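You operate a simulated robot arm through the tools that you are given. There is no shell and no other tool. Be economical: measure what you need, move in short steps, check, and stop when the job is done.

You run a simulated robot arm. Do the job below in one go: nothing can be reset, and whatever is moved stays where it is left.

## Task
Warm the engine to 140 F with the 25 key, then IDLE, KEY OFF and shut the white valve.
Fine: no higher than that on the coolant gauge; read it again after KEY OFF; keep half a metre clear of the turning rollers.

The check looks at the end state, three seconds after you hand in, the way a careful person would. Anything else that was tipped, shoved, dropped, spilled or broken makes it a failure.

## Robot
A 7-joint arm with a two-finger parallel gripper on a trunk, on a base that drives. Base frame: it is fixed to the floor where the robot stands at the start and does not move with it; the origin is under the middle of the robot, x ahead of it, y to its left, z up. Readings come in mm, rad, newtons and seconds.
With the tool pointing down near the work surface it reaches from about 160 to 680 mm from the robot's upright axis, wherever it stands. Its first joint turns from -2.897 to 2.897 rad. Places, roughly: brake key [800, -200, 1000]; coast key [700, -300, 1000]; coolant gauge [900, 300, 1100]; engine off key [800, 0, 1100]; idle key [800, 0, 1200]; lift selector [700, -400, 1200]; load knob [700, -200, 1200]; power key [800, -100, 1000]; red stop button [600, -500, 1000]; reset key [700, -400, 1000]; rollers by the red rail [700, -3000, -100]; run key [700, -200, 1000]; service selector [600, -500, 1200]; speed selector [800, -100, 1200]; white valve [700, 200, 800]. Payload 1.57 kg.
Tool frame: the origin (TCP) lies between the finger pads and is the grasp point; the fingertips stand 30 mm ahead of it; z points along the fingers, y is the line along which they close. The gripper opens to 80 mm. The fingers are 17 mm wide and 12 mm thick; the gripper's body (40 by 82 mm) begins 80 mm behind the TCP.
Orientation is that of the tool frame in the base frame, as [roll, pitch, yaw] about the fixed x, y, z axes, in that order (R = Rz(yaw) Ry(pitch) Rx(roll)). With the fingers straight down and closing along the base's y, the tool's x points along the base's -x, its y along +y and its z along -z.

## Interface
- The arm moves only by the tool jog_arm. Its argument "steps" is a list of rows, each a list of 3 entries, a list of its own where there are three numbers: the turn, a rotation vector about the base's x, y, z in units of 60 degrees (1.0 is 60 degrees), then the shift along the base's x, y, z in units of 500 mm (1.0 is 500 mm), then the opening, from 0 (shut) to 1 (fully open). In form: [[[ax, ay, az], [tx, ty, tz], fingers], ...]. A call has 1 to 12 rows; each row is the pose to reach, as a shift and turn from the pose commanded when the call began. A call with a number of a shift or a turn outside -1 to 1 is refused whole. Rows are played at 5 a second. More than 50 mm and 0.15 rad between two rows, or a gripper value outside its range, and nothing of the call is played. A pose out of reach is approached as far as the arm can. The call stops where the force on the tool passes 40 N (or 10 N more than at its start, if that is more) or the arm is blocked; 0.2 s more then pass. The fingers move at their own pace (about 72 mm/s each) and stop on an object; they squeeze with about 21 N. The grip force told is the motor's: it shows also when the fingers shut on nothing. Time passes only in rows, and 0.2 s behind the last, so rows that repeat a pose let the fingers close. It gives the time, the measured TCP pose, the force on the tool (base axes), the opening and the grip force at its end, in the units of the frame above (readings bear some noise), with the torque about the TCP (base axes, N m) and any sound that the robot's microphone picked up.
- Cameras (640 x 400 px; columns grow to the right, rows downward): "scene" is now at [-2, 120.9, 1428.2]; the picture's right is [-0.20, -0.98, 0.00], its down [-0.45, 0.09, -0.89] and it looks along [0.87, -0.18, -0.46] (base axes); focal length 256 px, centre (320, 200). "wrist" rides on the gripper at [72, -7, -122] in the tool frame; the picture's right is [0.09, 1.00, 0.00], its down [-0.84, 0.08, -0.54] and it looks along [-0.54, 0.05, 0.84] (tool axes); focal length 238 px, centre (320, 200). There is no depth. A picture from a camera that has moved, and an enlarged one, comes with that camera's place and axes in the base frame and with its lens.
- camera(camera): a new picture of that camera. No time passes.
- raise_lower(by): slides the trunk up (or, below 0, down) by that many mm; the arm and the scene camera ride with it, the base frame stays. It gives what a move gives, with no picture.
- drive_base(legs): drives the robot by 1 to 6 legs, each [ahead, left, turn to the left] in mm, mm and rad, along the robot's own axes; the way and the turn of a leg run together, so that a leg with both is an arc; at most 1500 mm and 3.142 rad a leg. The arm and the cameras ride along, it lands a little off, and it stops where it bumps. It gives what a move gives.
- turn_head(pan, tilt): turns the head with the scene camera to pan (to the left, within 1.501 rad either way) and tilt (down, from -0.506 to 1.204), counted from straight ahead of the robot. It gives what a move gives.
- close_up(camera, box): a new picture of the part [left, top, right, bottom] of that camera's present view, enlarged. No time passes.
- sign_off(): hands the job in; it is judged then, once.

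Go step by step. Nothing tells you exact positions but the pictures and the camera data: compare them with the known pose of the tool, close in by small moves and look again before you grip or let go. The budget is 120 turns and 82 pictures, counting those below and the enlarged ones. Unless the task says otherwise, let go and move clear before handing in, and close with one line.

The tools are called after "Request:" by a JSON object that holds its "op" and its "data". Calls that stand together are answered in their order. jog_arm: Moves the arm, as the interface text tells. Its arguments: {"type":"object","properties":{"steps":{"type":"array","items":{"type":"array"}}},"required":["steps"]} The other tools are called the same way: raise_lower (by) slides the trunk up or down; drive_base (legs) drives the base; turn_head (pan, tilt) turns the head that bears the scene camera; camera (camera) takes a picture; close_up (camera, box) takes an enlarged picture of a part of a camera's view; sign_off () hands the job in.

At the start:

```text
clock: 0.0
tcp_pos: [404.4, 76.6, 1296.6]
orientation: [-3.142, 0.002, -3.141]
contact_force: [0.3, 0.4, 0.1]
torque: [0.01, -0.02, 0.0]
width: 80.2
grip_force: 0.0
trunk travel left (down, up): [-75.0, 40.0]
robot x, y, heading: [-0.9, 0.3, 0.003]
head pan, tilt: [-0.206, 0.482]
```

scene: 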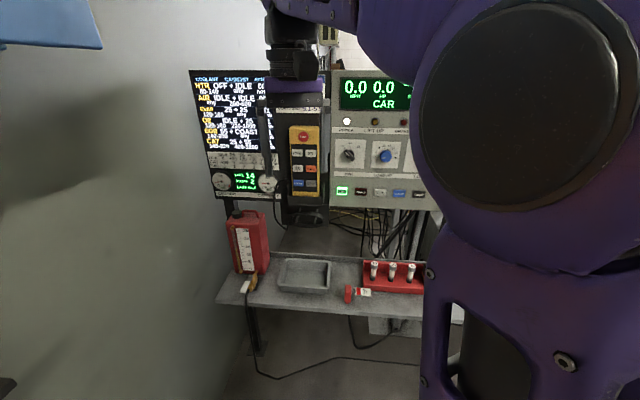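
wrist: 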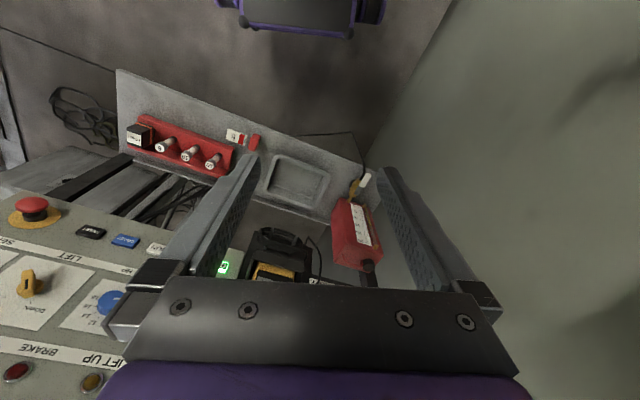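

I see a dyno console with a screen with instructions, a yellow pendant with keys, a panel with selectors, and a shelf below with a red can with a white valve. I'll enlarge the parts to read labels.

Request:
{"op": "close_up", "data": {"camera": "scene", "box": [180, 60, 340, 210]}}

Request:
{"op": "close_up", "data": {"camera": "scene", "box": [270, 110, 440, 216]}}

Request:
{"op": "close_up", "data": {"camera": "scene", "box": [200, 200, 440, 350]}}

```text
2.67 times, centred on (260, 135) of scene
camera zoom: at [-2.0, 120.9, 1428.2], right [-0.2, -0.98, 0.0], down [-0.45, 0.09, -0.89], along [0.87, -0.18, -0.46], focal length 682 px, centre (480, 373)
```

zoom: 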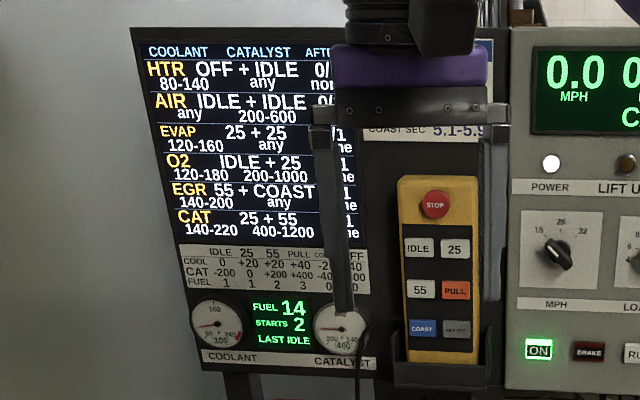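

```text
3.76 times, centred on (355, 163) of scene
camera zoom: at [-2.0, 120.9, 1428.2], right [-0.2, -0.98, 0.0], down [-0.45, 0.09, -0.89], along [0.87, -0.18, -0.46], focal length 964 px, centre (188, 339)
```

zoom: 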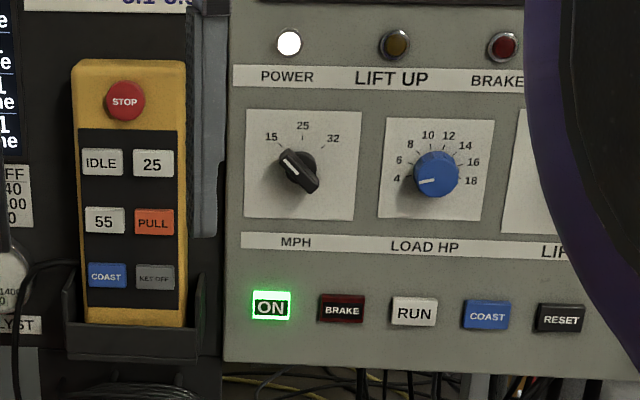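

```text
2.67 times, centred on (320, 275) of scene
camera zoom: at [-2.0, 120.9, 1428.2], right [-0.2, -0.98, 0.0], down [-0.45, 0.09, -0.89], along [0.87, -0.18, -0.46], focal length 682 px, centre (320, 0)
```

zoom: 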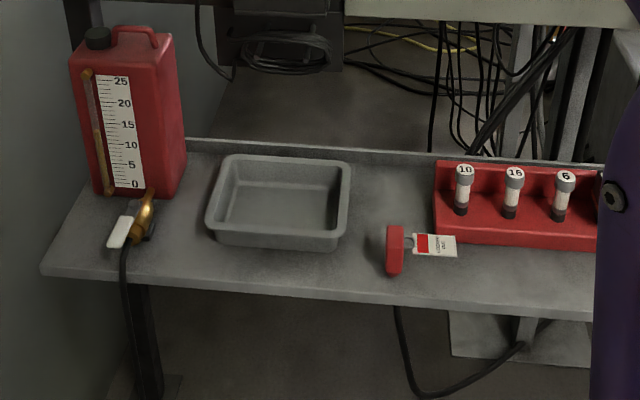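

The arm covers part of the screen. I'll turn the gripper forward in place (first 60°), which also prepares it for pressing keys.

Request:
{"op": "jog_arm", "data": {"steps": [[[0, -0.125, 0], [0, 0, 0], 0], [[0, -0.25, 0], [0, 0, 0], 0], [[0, -0.375, 0], [0, 0, 0], 0], [[0, -0.5, 0], [0, 0, 0], 0], [[0, -0.625, 0], [0, 0, 0], 0], [[0, -0.75, 0], [0, 0, 0], 0], [[0, -0.875, 0], [0, 0, 0], 0], [[0, -1, 0], [0, 0, 0], 0]]}}

Request:
{"op": "jog_arm", "data": {"steps": [[[0, -0.125, 0], [0, 0, -0.06], 0], [[0, -0.25, 0], [0, 0, -0.12], 0], [[0, -0.375, 0], [0, 0, -0.18], 0], [[0, -0.5, 0], [0, 0, -0.24], 0]]}}

Request:
{"op": "camera", "data": {"camera": "scene"}}

Request:
{"op": "camera", "data": {"camera": "wrist"}}

```text
clock: 1.8
tcp_pos: [407.7, 67.2, 1292.2]
orientation: [3.107, 1.036, 3.096]
contact_force: [-0.2, -0.8, 0.0]
torque: [0.02, -0.01, -0.01]
width: 0.1
grip_force: 20.9
trunk travel left (down, up): [-75.0, 40.0]
robot x, y, heading: [3.5, 1.8, 0.002]
head pan, tilt: [-0.206, 0.482]
```

```text
clock: 2.3
tcp_pos: [402.8, 50.9, 1266.1]
orientation: [2.857, 1.197, 2.862]
contact_force: [-0.3, 0.3, 0.0]
torque: [-0.02, -0.02, 0.07]
width: 0.3
grip_force: 20.7
trunk travel left (down, up): [-75.0, 40.0]
robot x, y, heading: [-2.2, -0.5, -0.003]
head pan, tilt: [-0.206, 0.482]
stopped in row 2: the arm was blocked; the commanded pose is now the measured one
```

```text
76 pictures are left
camera scene: at [-90.0, 48.9, 1422.2], right [-1.0, -0.02, 0.0], down [-0.01, 0.52, -0.85], along [0.01, -0.85, -0.52], focal length 256 px, centre (320, 200)
```

scene: 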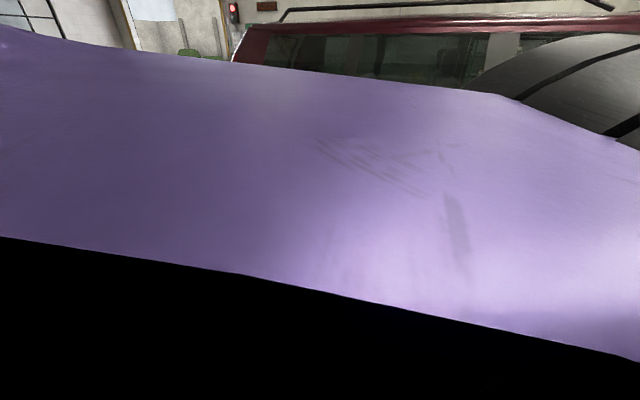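

```text
75 pictures are left
camera wrist: at [262.8, 48.4, 1241.6], right [-0.02, 1.0, 0.02], down [-0.21, -0.02, 0.98], along [0.98, 0.02, 0.21], focal length 238 px, centre (320, 200)
```

wrist: 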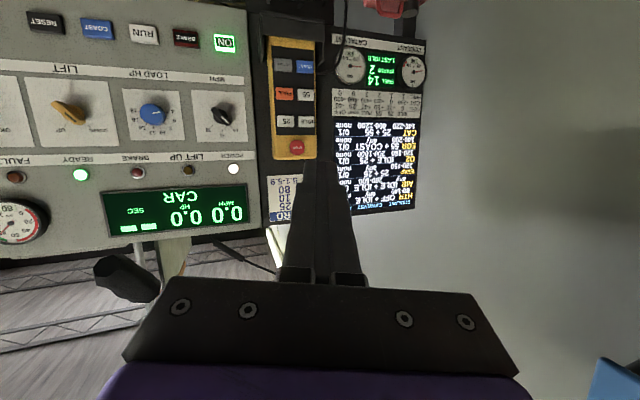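

The arm's elbow seems to have come against the head. I'll shift the tool ahead, which straightens the arm and frees the head, and check.

Request:
{"op": "jog_arm", "data": {"steps": [[[0, 0, 0], [0.05, 0, 0], 0], [[0, 0, 0], [0.1, 0, 0], 0], [[0, 0, 0], [0.15, 0, 0], 0], [[0, 0, 0], [0.2, 0, 0], 0], [[0, 0, 0], [0.25, 0, 0], 0]]}}

Request:
{"op": "camera", "data": {"camera": "scene"}}

```text
clock: 2.9
tcp_pos: [421.6, 143.7, 1285.4]
orientation: [2.839, 1.243, 3.068]
contact_force: [-0.6, -1.0, 0.1]
torque: [-0.01, -0.03, 0.02]
width: 0.2
grip_force: 21.4
trunk travel left (down, up): [-75.0, 40.0]
robot x, y, heading: [-0.1, 0.6, 0.0]
head pan, tilt: [-0.206, 0.482]
stopped in row 3: the arm was blocked; the commanded pose is now the measured one
```

```text
74 pictures are left
camera scene: at [-65.9, 49.6, 1440.5], right [-0.96, -0.28, 0.0], down [-0.1, 0.33, -0.94], along [0.26, -0.9, -0.34], focal length 256 px, centre (320, 200)
```

scene: 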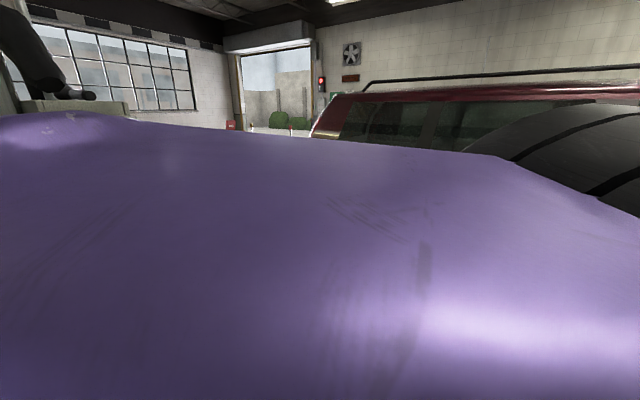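

The arm link holds the head turned to the right. I'll command the head to the right to take the pressure off, then move the arm ahead.

Request:
{"op": "turn_head", "data": {"pan": -1.45, "tilt": 0.4}}

Request:
{"op": "jog_arm", "data": {"steps": [[[0, 0.06, 0], [0.06, 0, 0], 0], [[0, 0.12, 0], [0.12, 0, 0], 0], [[0, 0.18, 0], [0.18, 0, 0], 0], [[0, 0.24, 0], [0.24, 0, 0], 0]]}}

Request:
{"op": "camera", "data": {"camera": "scene"}}

```text
clock: 4.4
tcp_pos: [423.4, 143.4, 1284.9]
orientation: [2.844, 1.239, 3.069]
contact_force: [-0.1, 0.5, 0.3]
torque: [-0.03, 0.02, 0.0]
width: 0.2
grip_force: 21.2
trunk travel left (down, up): [-75.0, 40.0]
robot x, y, heading: [-2.0, -3.7, -0.002]
head pan, tilt: [-1.45, 0.4]
```

```text
clock: 5.4
tcp_pos: [542.6, 145.6, 1284.4]
orientation: [2.875, 0.987, 3.098]
contact_force: [0.6, -0.2, 0.3]
torque: [0.01, 0.03, -0.03]
width: 0.0
grip_force: 20.9
trunk travel left (down, up): [-75.0, 40.0]
robot x, y, heading: [0.4, 1.4, -0.001]
head pan, tilt: [-1.45, 0.4]
```

```text
73 pictures are left
camera scene: at [-80.5, 47.4, 1435.7], right [-0.99, -0.12, 0.0], down [-0.05, 0.39, -0.92], along [0.11, -0.91, -0.39], focal length 256 px, centre (320, 200)
```

scene: 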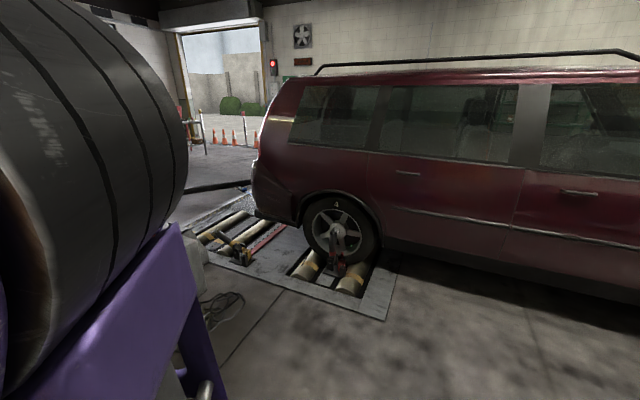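

The arm is free of the head now. I'll square the gripper to point straight ahead at the pendant (IDLE at about [800, 33, 1182], 25 key at about [800, -12, 1182]).

Request:
{"op": "jog_arm", "data": {"steps": [[[-0.0172, -0.11, -0.0413], [0.02, -0.02, -0.02], 0], [[-0.0345, -0.221, -0.0826], [0.04, -0.06, -0.04], 0], [[-0.0517, -0.331, -0.124], [0.06, -0.1, -0.06], 0], [[-0.069, -0.441, -0.165], [0.08, -0.14, -0.08], 0], [[-0.0862, -0.5518, -0.2066], [0.1, -0.18, -0.1], 0], [[-0.0862, -0.5518, -0.2066], [0.1, -0.22, -0.14], 0]]}}

Request:
{"op": "camera", "data": {"camera": "wrist"}}

Request:
{"op": "close_up", "data": {"camera": "wrist", "box": [310, 20, 470, 240]}}

```text
clock: 6.3
tcp_pos: [531.2, 244.9, 1240.9]
orientation: [2.247, 1.26, 2.695]
contact_force: [-0.8, 0.6, 0.5]
torque: [-0.01, 0.01, 0.01]
width: 0.1
grip_force: 20.9
out of reach, approached as far as the arm can: row 2, 3
trunk travel left (down, up): [-75.0, 40.0]
robot x, y, heading: [0.4, -2.2, 0.002]
head pan, tilt: [-1.45, 0.4]
stopped in row 4: the arm was blocked; the commanded pose is now the measured one
```

```text
72 pictures are left
camera wrist: at [405.0, 193.5, 1193.6], right [-0.42, 0.89, 0.15], down [-0.27, -0.28, 0.92], along [0.86, 0.35, 0.36], focal length 238 px, centre (320, 200)
```

wrist: 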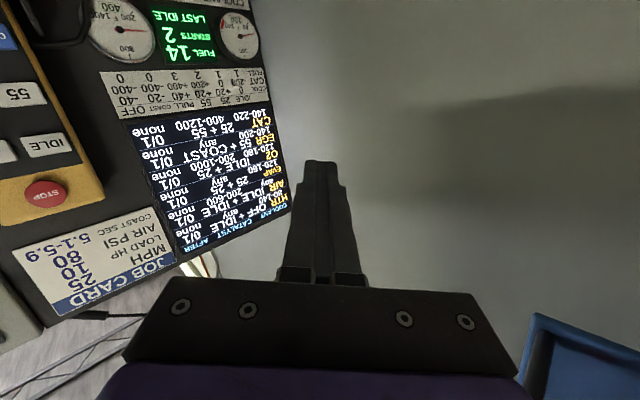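

```text
1.82 times, centred on (390, 130) of wrist
camera zoom: at [405.0, 193.5, 1193.6], right [-0.42, 0.89, 0.15], down [-0.27, -0.28, 0.92], along [0.86, 0.35, 0.36], focal length 433 px, centre (193, 327)
```

zoom: 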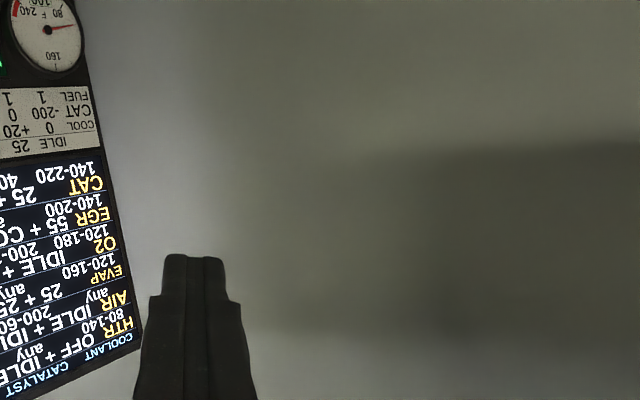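

The wrist hits a limit when fully level. A tilt of 60° (fingers 30° below level) is enough to press keys, so I'll return to that.

Request:
{"op": "jog_arm", "data": {"steps": [[[-0.058, 0.051, -0.0724], [0.01, -0.04, 0.02], 0], [[-0.116, 0.102, -0.145], [0.02, -0.08, 0.04], 0], [[-0.174, 0.153, -0.217], [0.03, -0.12, 0.06], 0], [[-0.232, 0.2045, -0.29], [0.04, -0.16, 0.08], 0], [[-0.2897, 0.2557, -0.362], [0.05, -0.2, 0.08], 0]]}}

Request:
{"op": "camera", "data": {"camera": "wrist"}}

```text
clock: 7.5
tcp_pos: [559.0, 143.4, 1273.5]
orientation: [3.123, 1.033, 3.128]
contact_force: [-0.5, 0.3, -0.3]
torque: [0.02, 0.01, -0.01]
width: 0.0
grip_force: 21.3
trunk travel left (down, up): [-75.0, 40.0]
robot x, y, heading: [-1.0, -1.6, -0.002]
head pan, tilt: [-1.45, 0.4]
```

```text
70 pictures are left
camera wrist: at [415.7, 135.4, 1275.1], right [-0.05, 1.0, -0.07], down [-0.04, 0.07, 1.0], along [1.0, 0.05, 0.03], focal length 238 px, centre (320, 200)
```

wrist: 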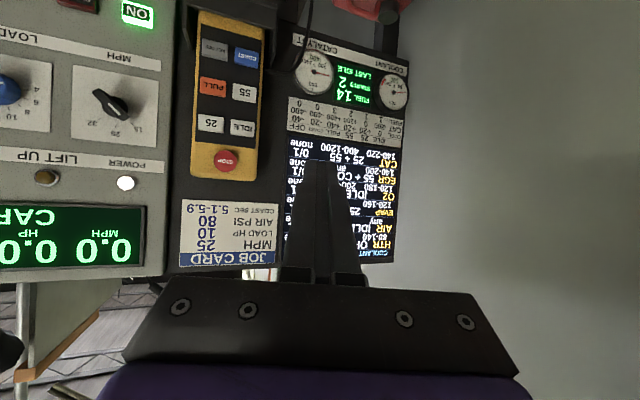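

Good orientation, and the wrist camera sees the screen and gauges (upside down). I'll read the effects table and the gauges.

Request:
{"op": "close_up", "data": {"camera": "wrist", "box": [280, 35, 420, 145]}}

Request:
{"op": "close_up", "data": {"camera": "wrist", "box": [372, 66, 416, 114]}}

Request:
{"op": "close_up", "data": {"camera": "wrist", "box": [280, 130, 400, 270]}}

```text
3.64 times, centred on (350, 90) of wrist
camera zoom: at [415.7, 135.4, 1275.1], right [-0.05, 1.0, -0.07], down [-0.04, 0.07, 1.0], along [1.0, 0.05, 0.03], focal length 867 px, centre (211, 600)
```

zoom: 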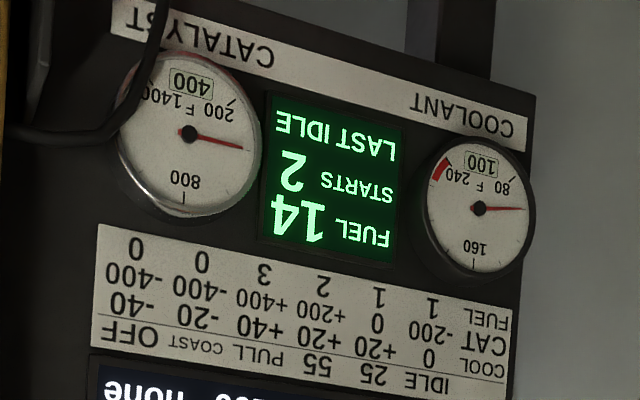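

```text
8.33 times, centred on (394, 90) of wrist
camera zoom: at [415.7, 135.4, 1275.1], right [-0.05, 1.0, -0.07], down [-0.04, 0.07, 1.0], along [1.0, 0.05, 0.03], focal length 1986 px, centre (-297, 1117)
```

zoom: 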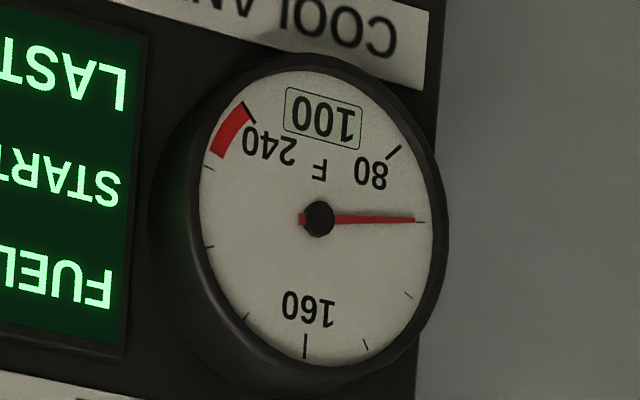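

```text
2.86 times, centred on (340, 200) of wrist
camera zoom: at [415.7, 135.4, 1275.1], right [-0.05, 1.0, -0.07], down [-0.04, 0.07, 1.0], along [1.0, 0.05, 0.03], focal length 681 px, centre (263, 200)
```

zoom: 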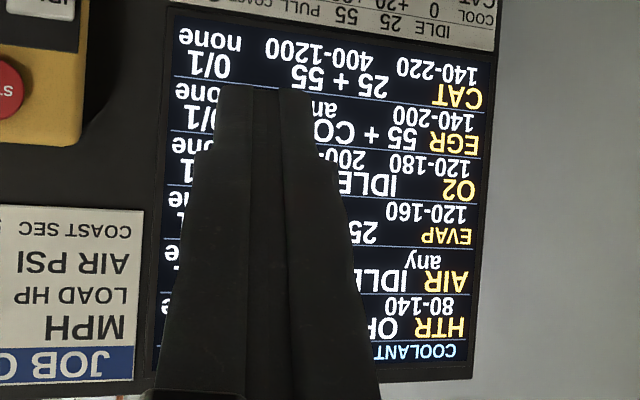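

Coolant reads 100 F; the 25 key adds 20 each press, IDLE 0, OFF −40. So two presses of 25, then IDLE, then KEY OFF. I move the closed fingertips to about 60 mm in front of the 25 key.

Request:
{"op": "jog_arm", "data": {"steps": [[[0, 0, 0], [0.05, -0.054, -0.026], 0], [[0, 0, 0], [0.1, -0.107, -0.051], 0], [[0, 0, 0], [0.15, -0.16, -0.077], 0], [[0, 0, 0], [0.2, -0.214, -0.103], 0], [[0, 0, 0], [0.25, -0.267, -0.128], 0], [[0, 0, 0], [0.3, -0.32, -0.154], 0]]}}

Request:
{"op": "camera", "data": {"camera": "wrist"}}

```text
clock: 8.9
tcp_pos: [706.5, -10.6, 1204.9]
orientation: [-3.13, 1.051, -3.128]
contact_force: [-0.2, 0.8, 0.6]
torque: [0.0, 0.01, -0.04]
width: 0.0
grip_force: 20.8
trunk travel left (down, up): [-75.0, 40.0]
robot x, y, heading: [0.7, 1.0, -0.002]
head pan, tilt: [-1.45, 0.4]
```

```text
66 pictures are left
camera wrist: at [563.2, -18.6, 1204.1], right [-0.05, 1.0, -0.09], down [-0.05, 0.08, 1.0], along [1.0, 0.05, 0.05], focal length 238 px, centre (320, 200)
```

wrist: 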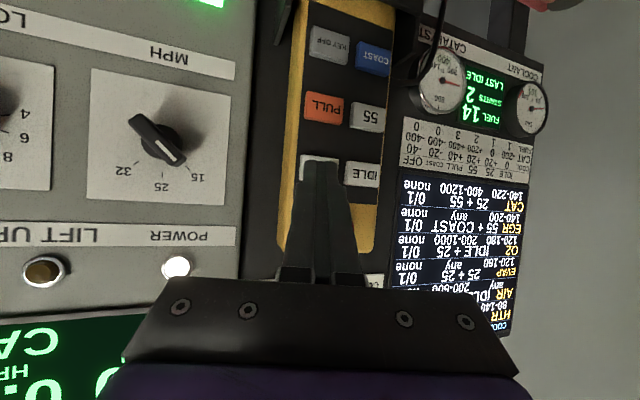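

The fingertip is lined up with the 25 key (about y −11, z 1184). I'll approach to ~20 mm and look.

Request:
{"op": "jog_arm", "data": {"steps": [[[0, 0, 0], [0.02, 0, -0.022], 0], [[0, 0, 0], [0.05, 0, -0.022], 0], [[0, 0, 0], [0.08, 0, -0.022], 0]]}}

Request:
{"op": "close_up", "data": {"camera": "wrist", "box": [240, 60, 560, 260]}}

```text
clock: 9.7
tcp_pos: [744.9, -13.1, 1193.7]
orientation: [-3.13, 1.045, -3.13]
contact_force: [-7.1, 0.0, -1.3]
torque: [0.04, 0.12, -0.02]
width: 0.0
grip_force: 21.5
trunk travel left (down, up): [-75.0, 40.0]
robot x, y, heading: [1.9, -1.5, 0.002]
head pan, tilt: [-1.45, 0.4]
heard: click
```

```text
2.00 times, centred on (400, 160) of wrist
camera zoom: at [601.7, -20.4, 1193.4], right [-0.05, 1.0, -0.09], down [-0.05, 0.08, 1.0], along [1.0, 0.05, 0.05], focal length 477 px, centre (160, 280)
```

zoom: 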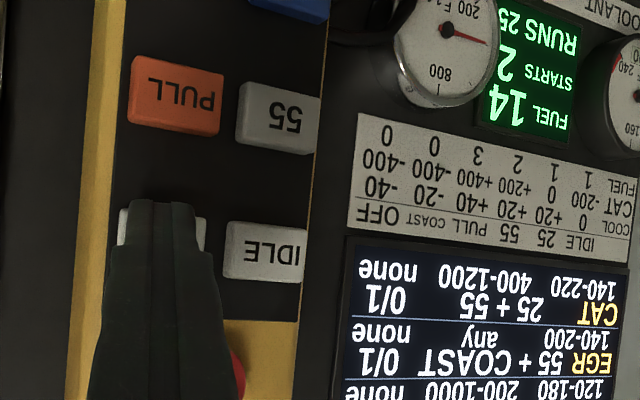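

The key clicked and the display says RUNS 25. Backing off and watching the coolant gauge.

Request:
{"op": "jog_arm", "data": {"steps": [[[0, 0, 0], [-0.05, 0, 0], 0], [[0, 0, 0], [-0.1, 0, 0.02], 0]]}}

Request:
{"op": "close_up", "data": {"camera": "wrist", "box": [410, 30, 570, 150]}}

```text
clock: 10.3
tcp_pos: [696.1, -13.2, 1201.6]
orientation: [-3.131, 1.046, -3.13]
contact_force: [-0.1, 0.7, 0.2]
torque: [-0.03, -0.01, 0.01]
width: 0.1
grip_force: 21.2
trunk travel left (down, up): [-75.0, 40.0]
robot x, y, heading: [-1.4, 0.5, -0.002]
head pan, tilt: [-1.45, 0.4]
```

```text
3.33 times, centred on (490, 90) of wrist
camera zoom: at [553.1, -21.4, 1200.7], right [-0.05, 1.0, -0.09], down [-0.05, 0.08, 1.0], along [1.0, 0.05, 0.05], focal length 794 px, centre (-247, 567)
```

zoom: 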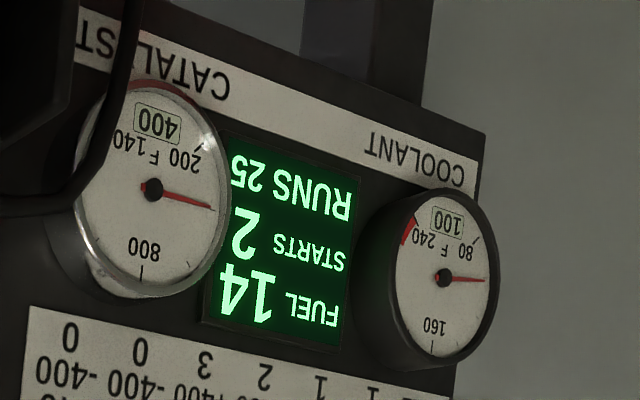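

It is still running at 100 F. I'll wait a couple of seconds and read again.

Request:
{"op": "jog_arm", "data": {"steps": [[[0, 0, 0], [0, 0, 0], 0], [[0, 0, 0], [0, 0, 0], 0], [[0, 0, 0], [0, 0, 0], 0], [[0, 0, 0], [0, 0, 0], 0], [[0, 0, 0], [0, 0, 0], 0], [[0, 0, 0], [0, 0, 0], 0], [[0, 0, 0], [0, 0, 0], 0], [[0, 0, 0], [0, 0, 0], 0], [[0, 0, 0], [0, 0, 0], 0], [[0, 0, 0], [0, 0, 0], 0]]}}

Request:
{"op": "close_up", "data": {"camera": "wrist", "box": [410, 30, 570, 150]}}

```text
clock: 12.5
tcp_pos: [695.5, -13.2, 1201.1]
orientation: [-3.13, 1.048, -3.129]
contact_force: [-0.6, 0.3, 0.4]
torque: [0.0, 0.01, 0.02]
width: 0.1
grip_force: 20.8
trunk travel left (down, up): [-75.0, 40.0]
robot x, y, heading: [-2.2, -0.1, -0.002]
head pan, tilt: [-1.45, 0.4]
```

```text
3.33 times, centred on (490, 90) of wrist
camera zoom: at [553.2, -21.1, 1200.6], right [-0.05, 1.0, -0.09], down [-0.05, 0.08, 1.0], along [1.0, 0.05, 0.05], focal length 794 px, centre (-247, 567)
```

zoom: 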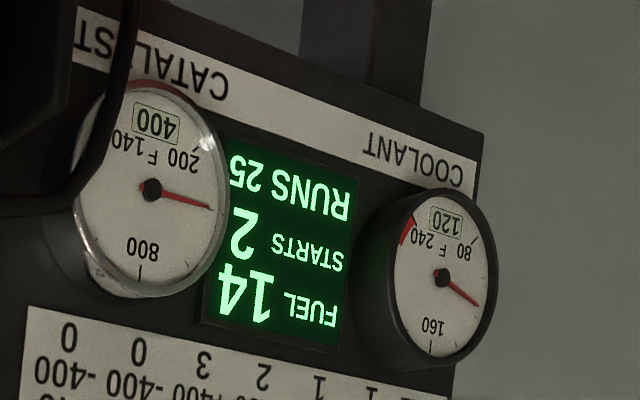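

120 F, still RUNS 25. I'll wait for the segment to finish before pressing again.

Request:
{"op": "jog_arm", "data": {"steps": [[[0, 0, 0], [0, 0, 0], 0], [[0, 0, 0], [0, 0, 0], 0], [[0, 0, 0], [0, 0, 0], 0], [[0, 0, 0], [0, 0, 0], 0], [[0, 0, 0], [0, 0, 0], 0], [[0, 0, 0], [0, 0, 0], 0], [[0, 0, 0], [0, 0, 0], 0], [[0, 0, 0], [0, 0, 0], 0]]}}

Request:
{"op": "close_up", "data": {"camera": "wrist", "box": [410, 30, 570, 150]}}

```text
clock: 14.3
tcp_pos: [696.9, -13.3, 1201.7]
orientation: [-3.131, 1.047, -3.13]
contact_force: [-0.7, 0.7, -0.8]
torque: [-0.05, 0.03, -0.02]
width: 0.0
grip_force: 21.1
trunk travel left (down, up): [-75.0, 40.0]
robot x, y, heading: [-0.9, 0.1, -0.001]
head pan, tilt: [-1.45, 0.4]
```

```text
3.33 times, centred on (490, 90) of wrist
camera zoom: at [553.2, -21.1, 1200.6], right [-0.05, 1.0, -0.09], down [-0.05, 0.08, 1.0], along [1.0, 0.05, 0.05], focal length 794 px, centre (-247, 567)
```

zoom: 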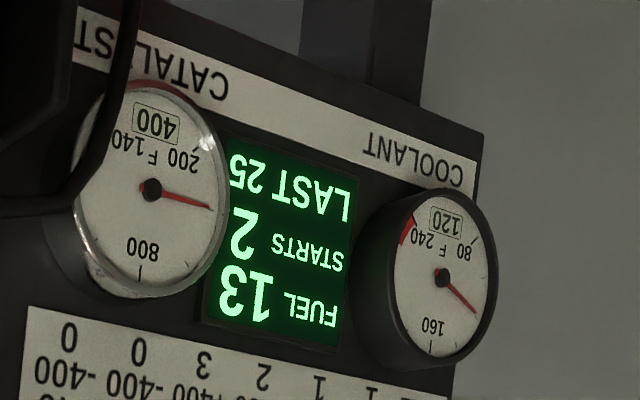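

The segment ended: LAST 25, 120 F, fuel 13. Pressing 25 a second time, then backing off and waiting.

Request:
{"op": "jog_arm", "data": {"steps": [[[0, 0, 0], [0.04, 0, -0.016], 0], [[0, 0, 0], [0.08, 0, -0.016], 0], [[0, 0, 0], [0.098, 0, -0.016], 0]]}}

Request:
{"op": "jog_arm", "data": {"steps": [[[0, 0, 0], [-0.05, 0, 0], 0], [[0, 0, 0], [-0.1, 0, 0.02], 0], [[0, 0, 0], [-0.1, 0, 0.02], 0], [[0, 0, 0], [-0.1, 0, 0.02], 0], [[0, 0, 0], [-0.1, 0, 0.02], 0], [[0, 0, 0], [-0.1, 0, 0.02], 0], [[0, 0, 0], [-0.1, 0, 0.02], 0], [[0, 0, 0], [-0.1, 0, 0.02], 0], [[0, 0, 0], [-0.1, 0, 0.02], 0], [[0, 0, 0], [-0.1, 0, 0.02], 0], [[0, 0, 0], [-0.1, 0, 0.02], 0], [[0, 0, 0], [-0.1, 0, 0.02], 0]]}}

Request:
{"op": "jog_arm", "data": {"steps": [[[0, 0, 0], [0, 0, 0], 0], [[0, 0, 0], [0, 0, 0], 0], [[0, 0, 0], [0, 0, 0], 0], [[0, 0, 0], [0, 0, 0], 0], [[0, 0, 0], [0, 0, 0], 0], [[0, 0, 0], [0, 0, 0], 0], [[0, 0, 0], [0, 0, 0], 0], [[0, 0, 0], [0, 0, 0], 0], [[0, 0, 0], [0, 0, 0], 0], [[0, 0, 0], [0, 0, 0], 0]]}}

Request:
{"op": "close_up", "data": {"camera": "wrist", "box": [410, 30, 570, 150]}}

```text
clock: 15.1
tcp_pos: [743.7, -12.4, 1195.1]
orientation: [-3.132, 1.048, -3.128]
contact_force: [-4.5, 0.5, 0.0]
torque: [0.04, 0.07, -0.05]
width: 0.0
grip_force: 20.9
trunk travel left (down, up): [-75.0, 40.0]
robot x, y, heading: [1.6, 2.2, -0.007]
head pan, tilt: [-1.45, 0.4]
heard: click
```

```text
clock: 17.7
tcp_pos: [694.9, -13.3, 1202.8]
orientation: [-3.131, 1.047, -3.13]
contact_force: [-0.3, 0.5, -1.0]
torque: [-0.03, 0.04, 0.02]
width: 0.0
grip_force: 20.6
trunk travel left (down, up): [-75.0, 40.0]
robot x, y, heading: [2.0, 1.4, 0.002]
head pan, tilt: [-1.45, 0.4]
```

```text
clock: 19.9
tcp_pos: [694.2, -12.2, 1202.5]
orientation: [-3.13, 1.048, -3.129]
contact_force: [-0.5, 0.0, 0.4]
torque: [-0.04, 0.02, 0.0]
width: 0.0
grip_force: 20.5
trunk travel left (down, up): [-75.0, 40.0]
robot x, y, heading: [2.6, -1.3, -0.002]
head pan, tilt: [-1.45, 0.4]
```

```text
3.33 times, centred on (490, 90) of wrist
camera zoom: at [551.5, -20.1, 1200.9], right [-0.05, 1.0, -0.09], down [-0.05, 0.08, 1.0], along [1.0, 0.05, 0.05], focal length 794 px, centre (-247, 567)
```

zoom: 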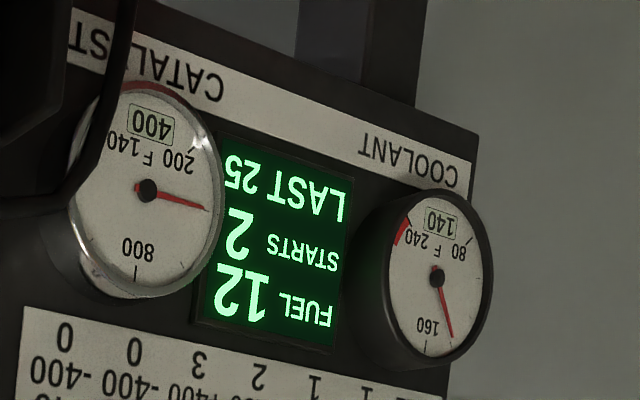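

140 F with LAST 25. Now shift 45 mm left to IDLE (y ≈ 33) and press it.

Request:
{"op": "jog_arm", "data": {"steps": [[[0, 0, 0], [0, 0.045, -0.016], 0], [[0, 0, 0], [0, 0.09, -0.016], 0], [[0, 0, 0], [0.04, 0.09, -0.016], 0]]}}

Request:
{"op": "camera", "data": {"camera": "wrist"}}

```text
clock: 20.7
tcp_pos: [714.6, 32.1, 1194.6]
orientation: [-3.132, 1.047, -3.129]
contact_force: [0.4, -0.1, 0.2]
torque: [-0.03, 0.02, -0.03]
width: 0.0
grip_force: 21.3
trunk travel left (down, up): [-75.0, 40.0]
robot x, y, heading: [2.3, 1.1, -0.0]
head pan, tilt: [-1.45, 0.4]
```

```text
60 pictures are left
camera wrist: at [571.1, 24.3, 1194.3], right [-0.05, 1.0, -0.08], down [-0.05, 0.08, 1.0], along [1.0, 0.05, 0.05], focal length 238 px, centre (320, 200)
```

wrist: 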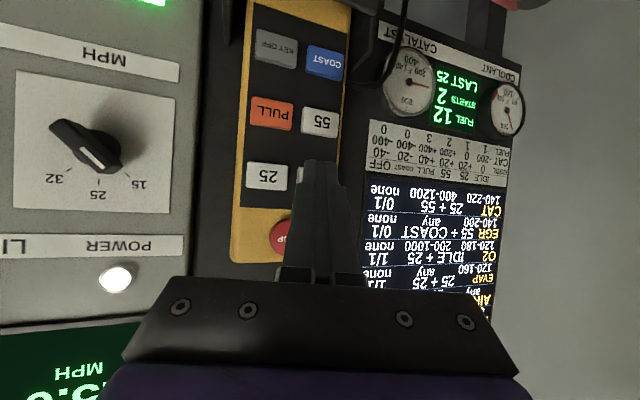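

Aligned on IDLE. Pressing, then backing off and waiting.

Request:
{"op": "jog_arm", "data": {"steps": [[[0, 0, 0], [0.03, -0.006, 0], 0], [[0, 0, 0], [0.058, -0.006, 0], 0]]}}

Request:
{"op": "jog_arm", "data": {"steps": [[[0, 0, 0], [-0.05, 0, 0], 0], [[0, 0, 0], [-0.1, 0, 0.02], 0], [[0, 0, 0], [-0.1, 0, 0.02], 0], [[0, 0, 0], [-0.1, 0, 0.02], 0], [[0, 0, 0], [-0.1, 0, 0.02], 0], [[0, 0, 0], [-0.1, 0, 0.02], 0], [[0, 0, 0], [-0.1, 0, 0.02], 0], [[0, 0, 0], [-0.1, 0, 0.02], 0], [[0, 0, 0], [-0.1, 0, 0.02], 0], [[0, 0, 0], [-0.1, 0, 0.02], 0], [[0, 0, 0], [-0.1, 0, 0.02], 0], [[0, 0, 0], [-0.1, 0, 0.02], 0]]}}

Request:
{"op": "jog_arm", "data": {"steps": [[[0, 0, 0], [0, 0, 0], 0], [[0, 0, 0], [0, 0, 0], 0], [[0, 0, 0], [0, 0, 0], 0], [[0, 0, 0], [0, 0, 0], 0], [[0, 0, 0], [0, 0, 0], 0], [[0, 0, 0], [0, 0, 0], 0], [[0, 0, 0], [0, 0, 0], 0], [[0, 0, 0], [0, 0, 0], 0], [[0, 0, 0], [0, 0, 0], 0], [[0, 0, 0], [0, 0, 0], 0]]}}

Request:
{"op": "close_up", "data": {"camera": "wrist", "box": [380, 30, 540, 150]}}

```text
clock: 21.3
tcp_pos: [740.9, 28.2, 1196.4]
orientation: [-3.129, 1.049, -3.128]
contact_force: [-0.6, -0.1, 0.0]
torque: [0.01, 0.02, -0.04]
width: 0.0
grip_force: 20.9
trunk travel left (down, up): [-75.0, 40.0]
robot x, y, heading: [4.4, -2.1, -0.002]
head pan, tilt: [-1.45, 0.4]
```

```text
clock: 23.9
tcp_pos: [690.8, 29.3, 1206.0]
orientation: [-3.13, 1.047, -3.128]
contact_force: [0.5, 0.6, -0.9]
torque: [0.0, 0.01, 0.0]
width: 0.1
grip_force: 21.2
trunk travel left (down, up): [-75.0, 40.0]
robot x, y, heading: [-1.5, 5.0, -0.003]
head pan, tilt: [-1.45, 0.4]
```

```text
clock: 26.1
tcp_pos: [691.0, 29.6, 1206.5]
orientation: [-3.13, 1.047, -3.131]
contact_force: [0.2, -0.2, 0.1]
torque: [0.0, -0.01, -0.01]
width: 0.0
grip_force: 21.6
trunk travel left (down, up): [-75.0, 40.0]
robot x, y, heading: [-2.9, 0.5, 0.002]
head pan, tilt: [-1.45, 0.4]
```

```text
3.33 times, centred on (460, 90) of wrist
camera zoom: at [547.8, 21.9, 1204.9], right [-0.05, 1.0, -0.09], down [-0.05, 0.08, 1.0], along [1.0, 0.05, 0.05], focal length 794 px, centre (-147, 567)
```

zoom: 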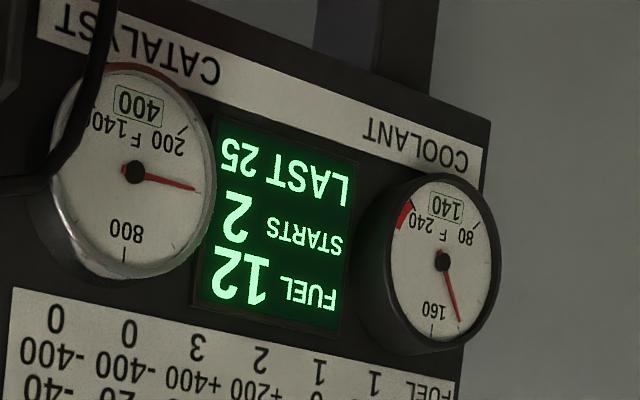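

No click: the press fell just short and nothing changed. Pressing IDLE again slightly deeper.

Request:
{"op": "jog_arm", "data": {"steps": [[[0, 0, 0], [0.04, 0, -0.024], 0], [[0, 0, 0], [0.08, 0, -0.024], 0], [[0, 0, 0], [0.106, 0, -0.024], 0], [[0, 0, 0], [0.113, 0, -0.024], 0]]}}

```text
clock: 27.1
tcp_pos: [746.7, 28.5, 1195.4]
orientation: [-3.13, 1.049, -3.129]
contact_force: [0.2, 0.5, 0.6]
torque: [-0.01, -0.01, -0.02]
width: 0.3
grip_force: 20.6
trunk travel left (down, up): [-75.0, 40.0]
robot x, y, heading: [0.4, 2.0, 0.002]
head pan, tilt: [-1.45, 0.4]
```

Request:
{"op": "camera", "data": {"camera": "wrist"}}

```text
58 pictures are left
camera wrist: at [603.9, 21.2, 1194.1], right [-0.05, 1.0, -0.09], down [-0.05, 0.08, 1.0], along [1.0, 0.05, 0.05], focal length 238 px, centre (320, 200)
```

wrist: 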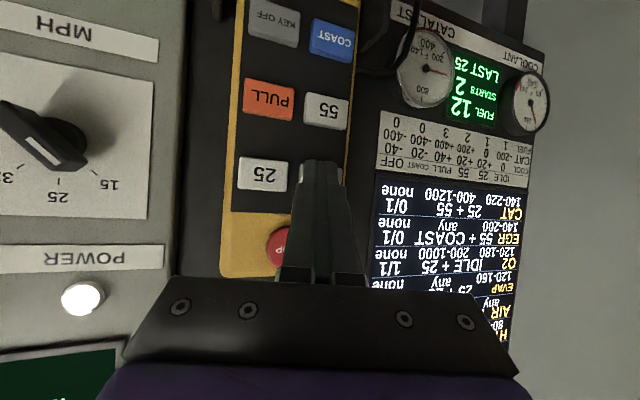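

Still just short of contact. Going 6 mm further.

Request:
{"op": "jog_arm", "data": {"steps": [[[0, 0, 0], [0.006, 0, 0], 0], [[0, 0, 0], [0.012, 0, 0], 0]]}}

```text
clock: 27.7
tcp_pos: [753.6, 29.0, 1194.0]
orientation: [-3.132, 1.048, -3.128]
contact_force: [-0.2, 0.4, 0.6]
torque: [0.0, 0.02, -0.01]
width: 0.0
grip_force: 21.2
trunk travel left (down, up): [-75.0, 40.0]
robot x, y, heading: [1.2, 0.3, 0.003]
head pan, tilt: [-1.45, 0.4]
```

Request:
{"op": "close_up", "data": {"camera": "wrist", "box": [230, 80, 390, 300]}}

Request:
{"op": "turn_head", "data": {"pan": -0.2, "tilt": 0.4}}

Request:
{"op": "camera", "data": {"camera": "scene"}}

```text
1.82 times, centred on (310, 190) of wrist
camera zoom: at [610.0, 21.5, 1193.7], right [-0.05, 1.0, -0.08], down [-0.05, 0.08, 1.0], along [1.0, 0.05, 0.05], focal length 433 px, centre (338, 218)
```

zoom: 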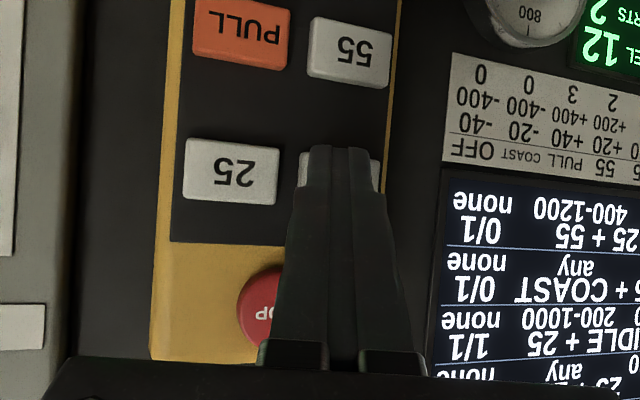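

```text
clock: 29.2
tcp_pos: [752.6, 30.5, 1194.7]
orientation: [-3.131, 1.047, -3.131]
contact_force: [-0.7, 1.0, 0.3]
torque: [0.01, 0.02, 0.01]
width: 0.1
grip_force: 20.6
trunk travel left (down, up): [-75.0, 40.0]
robot x, y, heading: [1.9, 0.8, 0.002]
head pan, tilt: [-0.201, 0.4]
```

```text
56 pictures are left
camera scene: at [-0.7, 120.9, 1435.7], right [-0.2, -0.98, 0.0], down [-0.38, 0.08, -0.92], along [0.9, -0.18, -0.39], focal length 256 px, centre (320, 200)
```

scene: 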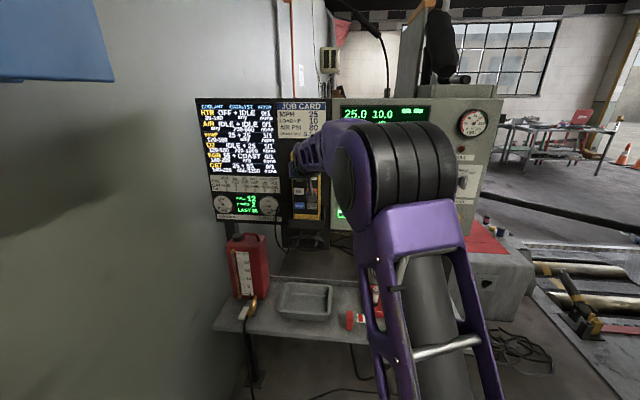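

Head is clear again. The pendant is turned a little, so IDLE lies deeper than 25. Continuing in small steps.

Request:
{"op": "jog_arm", "data": {"steps": [[[0, 0, 0], [0.006, 0, 0], 0], [[0, 0, 0], [0.012, 0, 0], 0]]}}

```text
clock: 29.8
tcp_pos: [758.2, 28.8, 1195.0]
orientation: [-3.131, 1.049, -3.13]
contact_force: [-6.9, 0.3, -1.4]
torque: [0.03, 0.06, -0.06]
width: 0.0
grip_force: 20.8
trunk travel left (down, up): [-75.0, 40.0]
robot x, y, heading: [-2.3, -2.5, 0.004]
head pan, tilt: [-0.201, 0.4]
heard: click
```

IDLE clicked. Back off, wait for it to finish, and read the display.

Request:
{"op": "jog_arm", "data": {"steps": [[[0, 0, 0], [-0.06, 0, 0], 0], [[0, 0, 0], [-0.12, 0, 0.02], 0], [[0, 0, 0], [-0.12, 0, 0.02], 0], [[0, 0, 0], [-0.12, 0, 0.02], 0], [[0, 0, 0], [-0.12, 0, 0.02], 0], [[0, 0, 0], [-0.12, 0, 0.02], 0], [[0, 0, 0], [-0.12, 0, 0.02], 0], [[0, 0, 0], [-0.12, 0, 0.02], 0], [[0, 0, 0], [-0.12, 0, 0.02], 0], [[0, 0, 0], [-0.12, 0, 0.02], 0], [[0, 0, 0], [-0.12, 0, 0.02], 0], [[0, 0, 0], [-0.12, 0, 0.02], 0]]}}

Request:
{"op": "jog_arm", "data": {"steps": [[[0, 0, 0], [0, 0, 0], 0], [[0, 0, 0], [0, 0, 0], 0], [[0, 0, 0], [0, 0, 0], 0], [[0, 0, 0], [0, 0, 0], 0], [[0, 0, 0], [0, 0, 0], 0], [[0, 0, 0], [0, 0, 0], 0], [[0, 0, 0], [0, 0, 0], 0], [[0, 0, 0], [0, 0, 0], 0], [[0, 0, 0], [0, 0, 0], 0], [[0, 0, 0], [0, 0, 0], 0]]}}

Request:
{"op": "close_up", "data": {"camera": "wrist", "box": [380, 30, 540, 150]}}

```text
clock: 32.4
tcp_pos: [700.6, 29.1, 1204.6]
orientation: [-3.131, 1.046, -3.129]
contact_force: [-0.1, -0.6, -0.2]
torque: [0.01, 0.03, -0.01]
width: 0.2
grip_force: 20.6
trunk travel left (down, up): [-75.0, 40.0]
robot x, y, heading: [-2.9, 0.3, 0.005]
head pan, tilt: [-0.201, 0.4]
```

```text
clock: 34.6
tcp_pos: [698.6, 30.0, 1204.7]
orientation: [-3.132, 1.047, -3.13]
contact_force: [-0.8, -0.2, 0.4]
torque: [0.01, -0.01, -0.03]
width: 0.0
grip_force: 20.6
trunk travel left (down, up): [-75.0, 40.0]
robot x, y, heading: [-0.3, 2.8, 0.001]
head pan, tilt: [-0.201, 0.4]
```

```text
3.33 times, centred on (460, 90) of wrist
camera zoom: at [557.2, 21.5, 1203.6], right [-0.05, 1.0, -0.09], down [-0.05, 0.08, 1.0], along [1.0, 0.05, 0.05], focal length 794 px, centre (-147, 567)
```

zoom: 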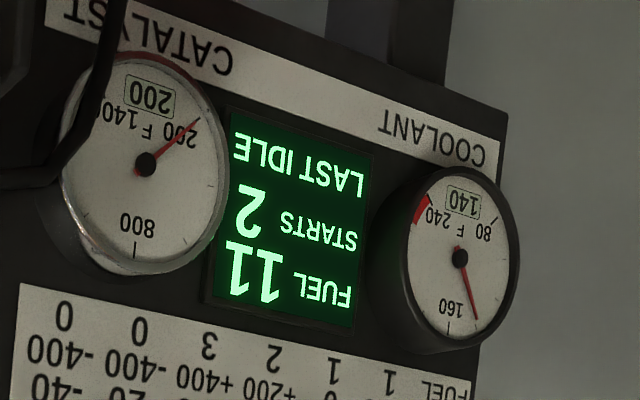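

LAST IDLE, coolant 140 F. Now moving down to the grey KEY OFF key (about y −11, z 1079), standing off.

Request:
{"op": "jog_arm", "data": {"steps": [[[0, 0, 0], [-0.02, -0.02, -0.06], 0], [[0, 0, 0], [-0.02, -0.05, -0.13], 0], [[0, 0, 0], [-0.02, -0.081, -0.2], 0], [[0, 0, 0], [-0.02, -0.081, -0.235], 0]]}}

Request:
{"op": "camera", "data": {"camera": "wrist"}}

Request:
{"op": "close_up", "data": {"camera": "scene", "box": [200, 90, 360, 240]}}

```text
clock: 35.6
tcp_pos: [690.0, -12.7, 1082.5]
orientation: [-3.13, 1.048, -3.127]
contact_force: [0.1, -0.4, 0.3]
torque: [0.0, -0.01, 0.02]
width: 0.0
grip_force: 20.8
trunk travel left (down, up): [-75.0, 40.0]
robot x, y, heading: [-1.5, -3.3, -0.003]
head pan, tilt: [-0.201, 0.4]
```

```text
54 pictures are left
camera wrist: at [547.1, -21.1, 1082.4], right [-0.05, 1.0, -0.09], down [-0.05, 0.08, 1.0], along [1.0, 0.05, 0.05], focal length 238 px, centre (320, 200)
```

wrist: 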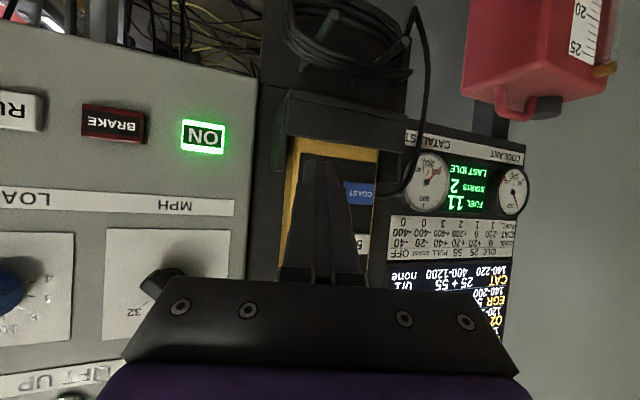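

```text
2.67 times, centred on (280, 165) of scene
camera zoom: at [-0.6, 120.8, 1435.7], right [-0.2, -0.98, 0.0], down [-0.38, 0.08, -0.92], along [0.9, -0.18, -0.39], focal length 682 px, centre (427, 293)
```

zoom: 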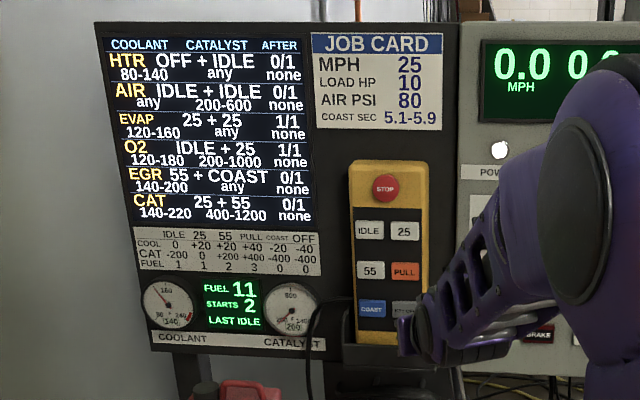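

Raising ~8 mm onto the key's middle and closing in.

Request:
{"op": "jog_arm", "data": {"steps": [[[0, 0, 0], [0.03, 0.002, 0.015], 0], [[0, 0, 0], [0.07, 0.002, 0.015], 0], [[0, 0, 0], [0.09, 0.002, 0.015], 0]]}}

Request:
{"op": "camera", "data": {"camera": "wrist"}}

Request:
{"op": "close_up", "data": {"camera": "scene", "box": [270, 140, 350, 220]}}

```text
clock: 36.4
tcp_pos: [734.0, -10.2, 1093.0]
orientation: [-3.132, 1.046, -3.129]
contact_force: [0.1, 0.4, 0.4]
torque: [0.02, -0.02, 0.01]
width: 0.2
grip_force: 21.3
trunk travel left (down, up): [-75.0, 40.0]
robot x, y, heading: [0.3, 0.7, -0.006]
head pan, tilt: [-0.201, 0.4]
```

```text
52 pictures are left
camera wrist: at [591.0, -17.8, 1091.3], right [-0.05, 1.0, -0.09], down [-0.05, 0.08, 1.0], along [1.0, 0.05, 0.05], focal length 238 px, centre (320, 200)
```

wrist: 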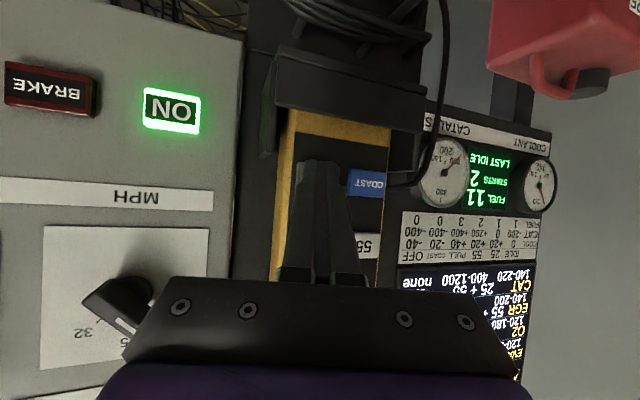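

```text
5.00 times, centred on (310, 180) of scene
camera zoom: at [-0.6, 120.9, 1435.7], right [-0.2, -0.98, 0.0], down [-0.38, 0.08, -0.92], along [0.9, -0.18, -0.39], focal length 1280 px, centre (370, 300)
```

zoom: 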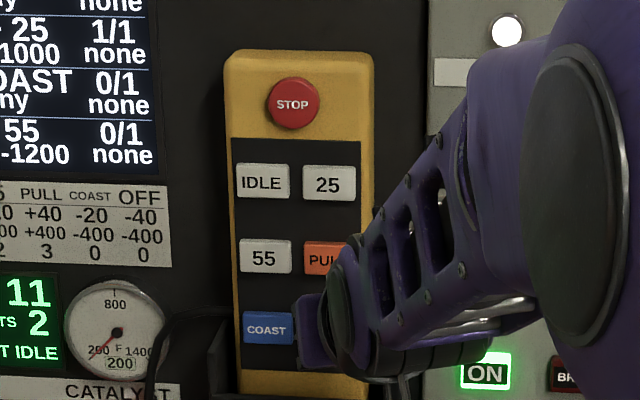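

Aligned on KEY OFF's row. Pressing in steps.

Request:
{"op": "jog_arm", "data": {"steps": [[[0, 0, 0], [0.012, 0, 0], 0], [[0, 0, 0], [0.024, 0, 0], 0]]}}

```text
clock: 37.0
tcp_pos: [745.4, -11.0, 1091.7]
orientation: [-3.132, 1.048, -3.128]
contact_force: [-8.0, -2.1, 0.4]
torque: [-0.02, 0.09, -0.12]
width: 0.0
grip_force: 20.9
trunk travel left (down, up): [-75.0, 40.0]
robot x, y, heading: [-1.0, -1.6, 0.006]
head pan, tilt: [-0.201, 0.4]
heard: click
```

KEY OFF clicked. Backing off, waiting, and reading the coolant gauge again.

Request:
{"op": "jog_arm", "data": {"steps": [[[0, 0, 0], [-0.08, 0, 0], 0], [[0, 0, 0], [-0.16, 0, 0.02], 0], [[0, 0, 0], [-0.16, 0, 0.02], 0], [[0, 0, 0], [-0.16, 0, 0.02], 0], [[0, 0, 0], [-0.16, 0, 0.02], 0], [[0, 0, 0], [-0.16, 0, 0.02], 0], [[0, 0, 0], [-0.16, 0, 0.02], 0], [[0, 0, 0], [-0.16, 0, 0.02], 0], [[0, 0, 0], [-0.16, 0, 0.02], 0], [[0, 0, 0], [-0.16, 0, 0.02], 0], [[0, 0, 0], [-0.16, 0, 0.02], 0], [[0, 0, 0], [-0.16, 0, 0.02], 0]]}}

Request:
{"op": "jog_arm", "data": {"steps": [[[0, 0, 0], [0, 0, 0], 0], [[0, 0, 0], [0, 0, 0], 0], [[0, 0, 0], [0, 0, 0], 0], [[0, 0, 0], [0, 0, 0], 0], [[0, 0, 0], [0, 0, 0], 0], [[0, 0, 0], [0, 0, 0], 0], [[0, 0, 0], [0, 0, 0], 0], [[0, 0, 0], [0, 0, 0], 0], [[0, 0, 0], [0, 0, 0], 0], [[0, 0, 0], [0, 0, 0], 0], [[0, 0, 0], [0, 0, 0], 0], [[0, 0, 0], [0, 0, 0], 0]]}}

Request:
{"op": "close_up", "data": {"camera": "scene", "box": [205, 185, 345, 225]}}

Request:
{"op": "camera", "data": {"camera": "wrist"}}

Request:
{"op": "close_up", "data": {"camera": "scene", "box": [210, 220, 310, 340]}}

```text
clock: 39.6
tcp_pos: [668.1, -11.7, 1101.9]
orientation: [-3.131, 1.047, -3.129]
contact_force: [0.0, -0.3, -0.6]
torque: [0.02, -0.01, -0.03]
width: 0.0
grip_force: 20.3
trunk travel left (down, up): [-75.0, 40.0]
robot x, y, heading: [1.7, 0.1, 0.002]
head pan, tilt: [-0.201, 0.4]
```

```text
clock: 42.2
tcp_pos: [666.8, -10.8, 1100.7]
orientation: [-3.132, 1.048, -3.131]
contact_force: [-0.4, 0.7, -0.2]
torque: [-0.01, 0.02, 0.02]
width: 0.0
grip_force: 20.6
trunk travel left (down, up): [-75.0, 40.0]
robot x, y, heading: [1.5, 1.1, 0.002]
head pan, tilt: [-0.201, 0.4]
```

```text
4.57 times, centred on (275, 205) of scene
camera zoom: at [-0.6, 120.9, 1435.7], right [-0.2, -0.98, 0.0], down [-0.38, 0.08, -0.92], along [0.9, -0.18, -0.39], focal length 1170 px, centre (526, 177)
```

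zoom: 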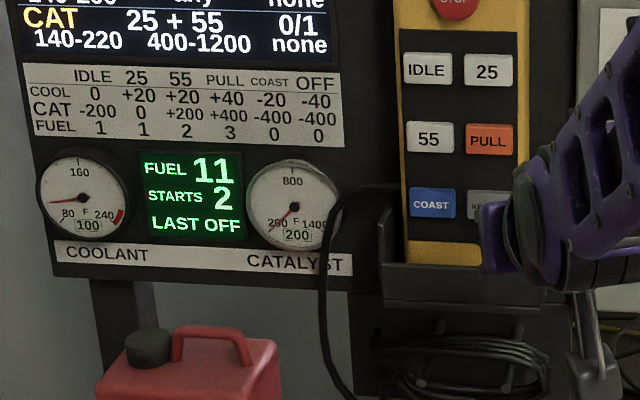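

```text
49 pictures are left
camera wrist: at [524.3, -20.1, 1100.9], right [-0.05, 1.0, -0.09], down [-0.05, 0.08, 1.0], along [1.0, 0.05, 0.05], focal length 238 px, centre (320, 200)
```

wrist: 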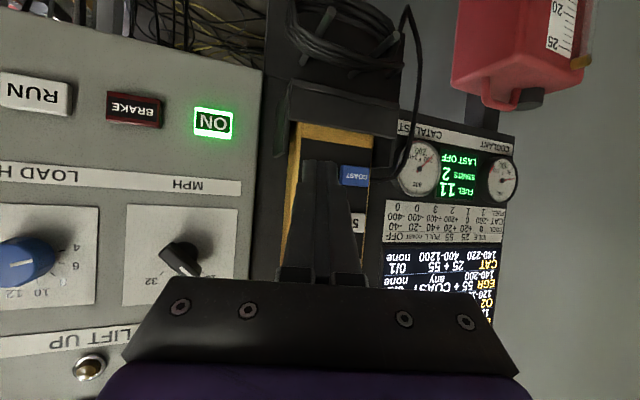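

```text
3.33 times, centred on (260, 280) of scene
camera zoom: at [-0.6, 120.9, 1435.7], right [-0.2, -0.98, 0.0], down [-0.38, 0.08, -0.92], along [0.9, -0.18, -0.39], focal length 853 px, centre (520, -67)
```

zoom: 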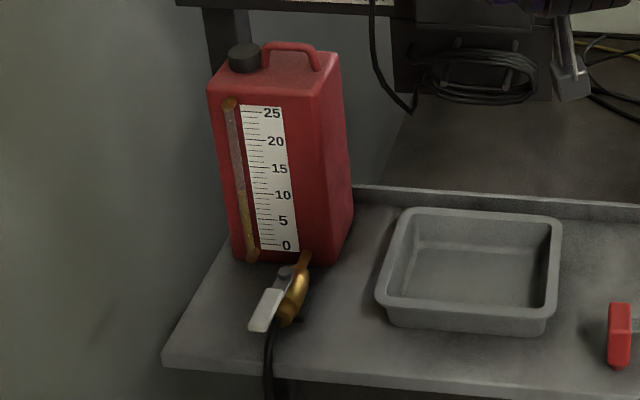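

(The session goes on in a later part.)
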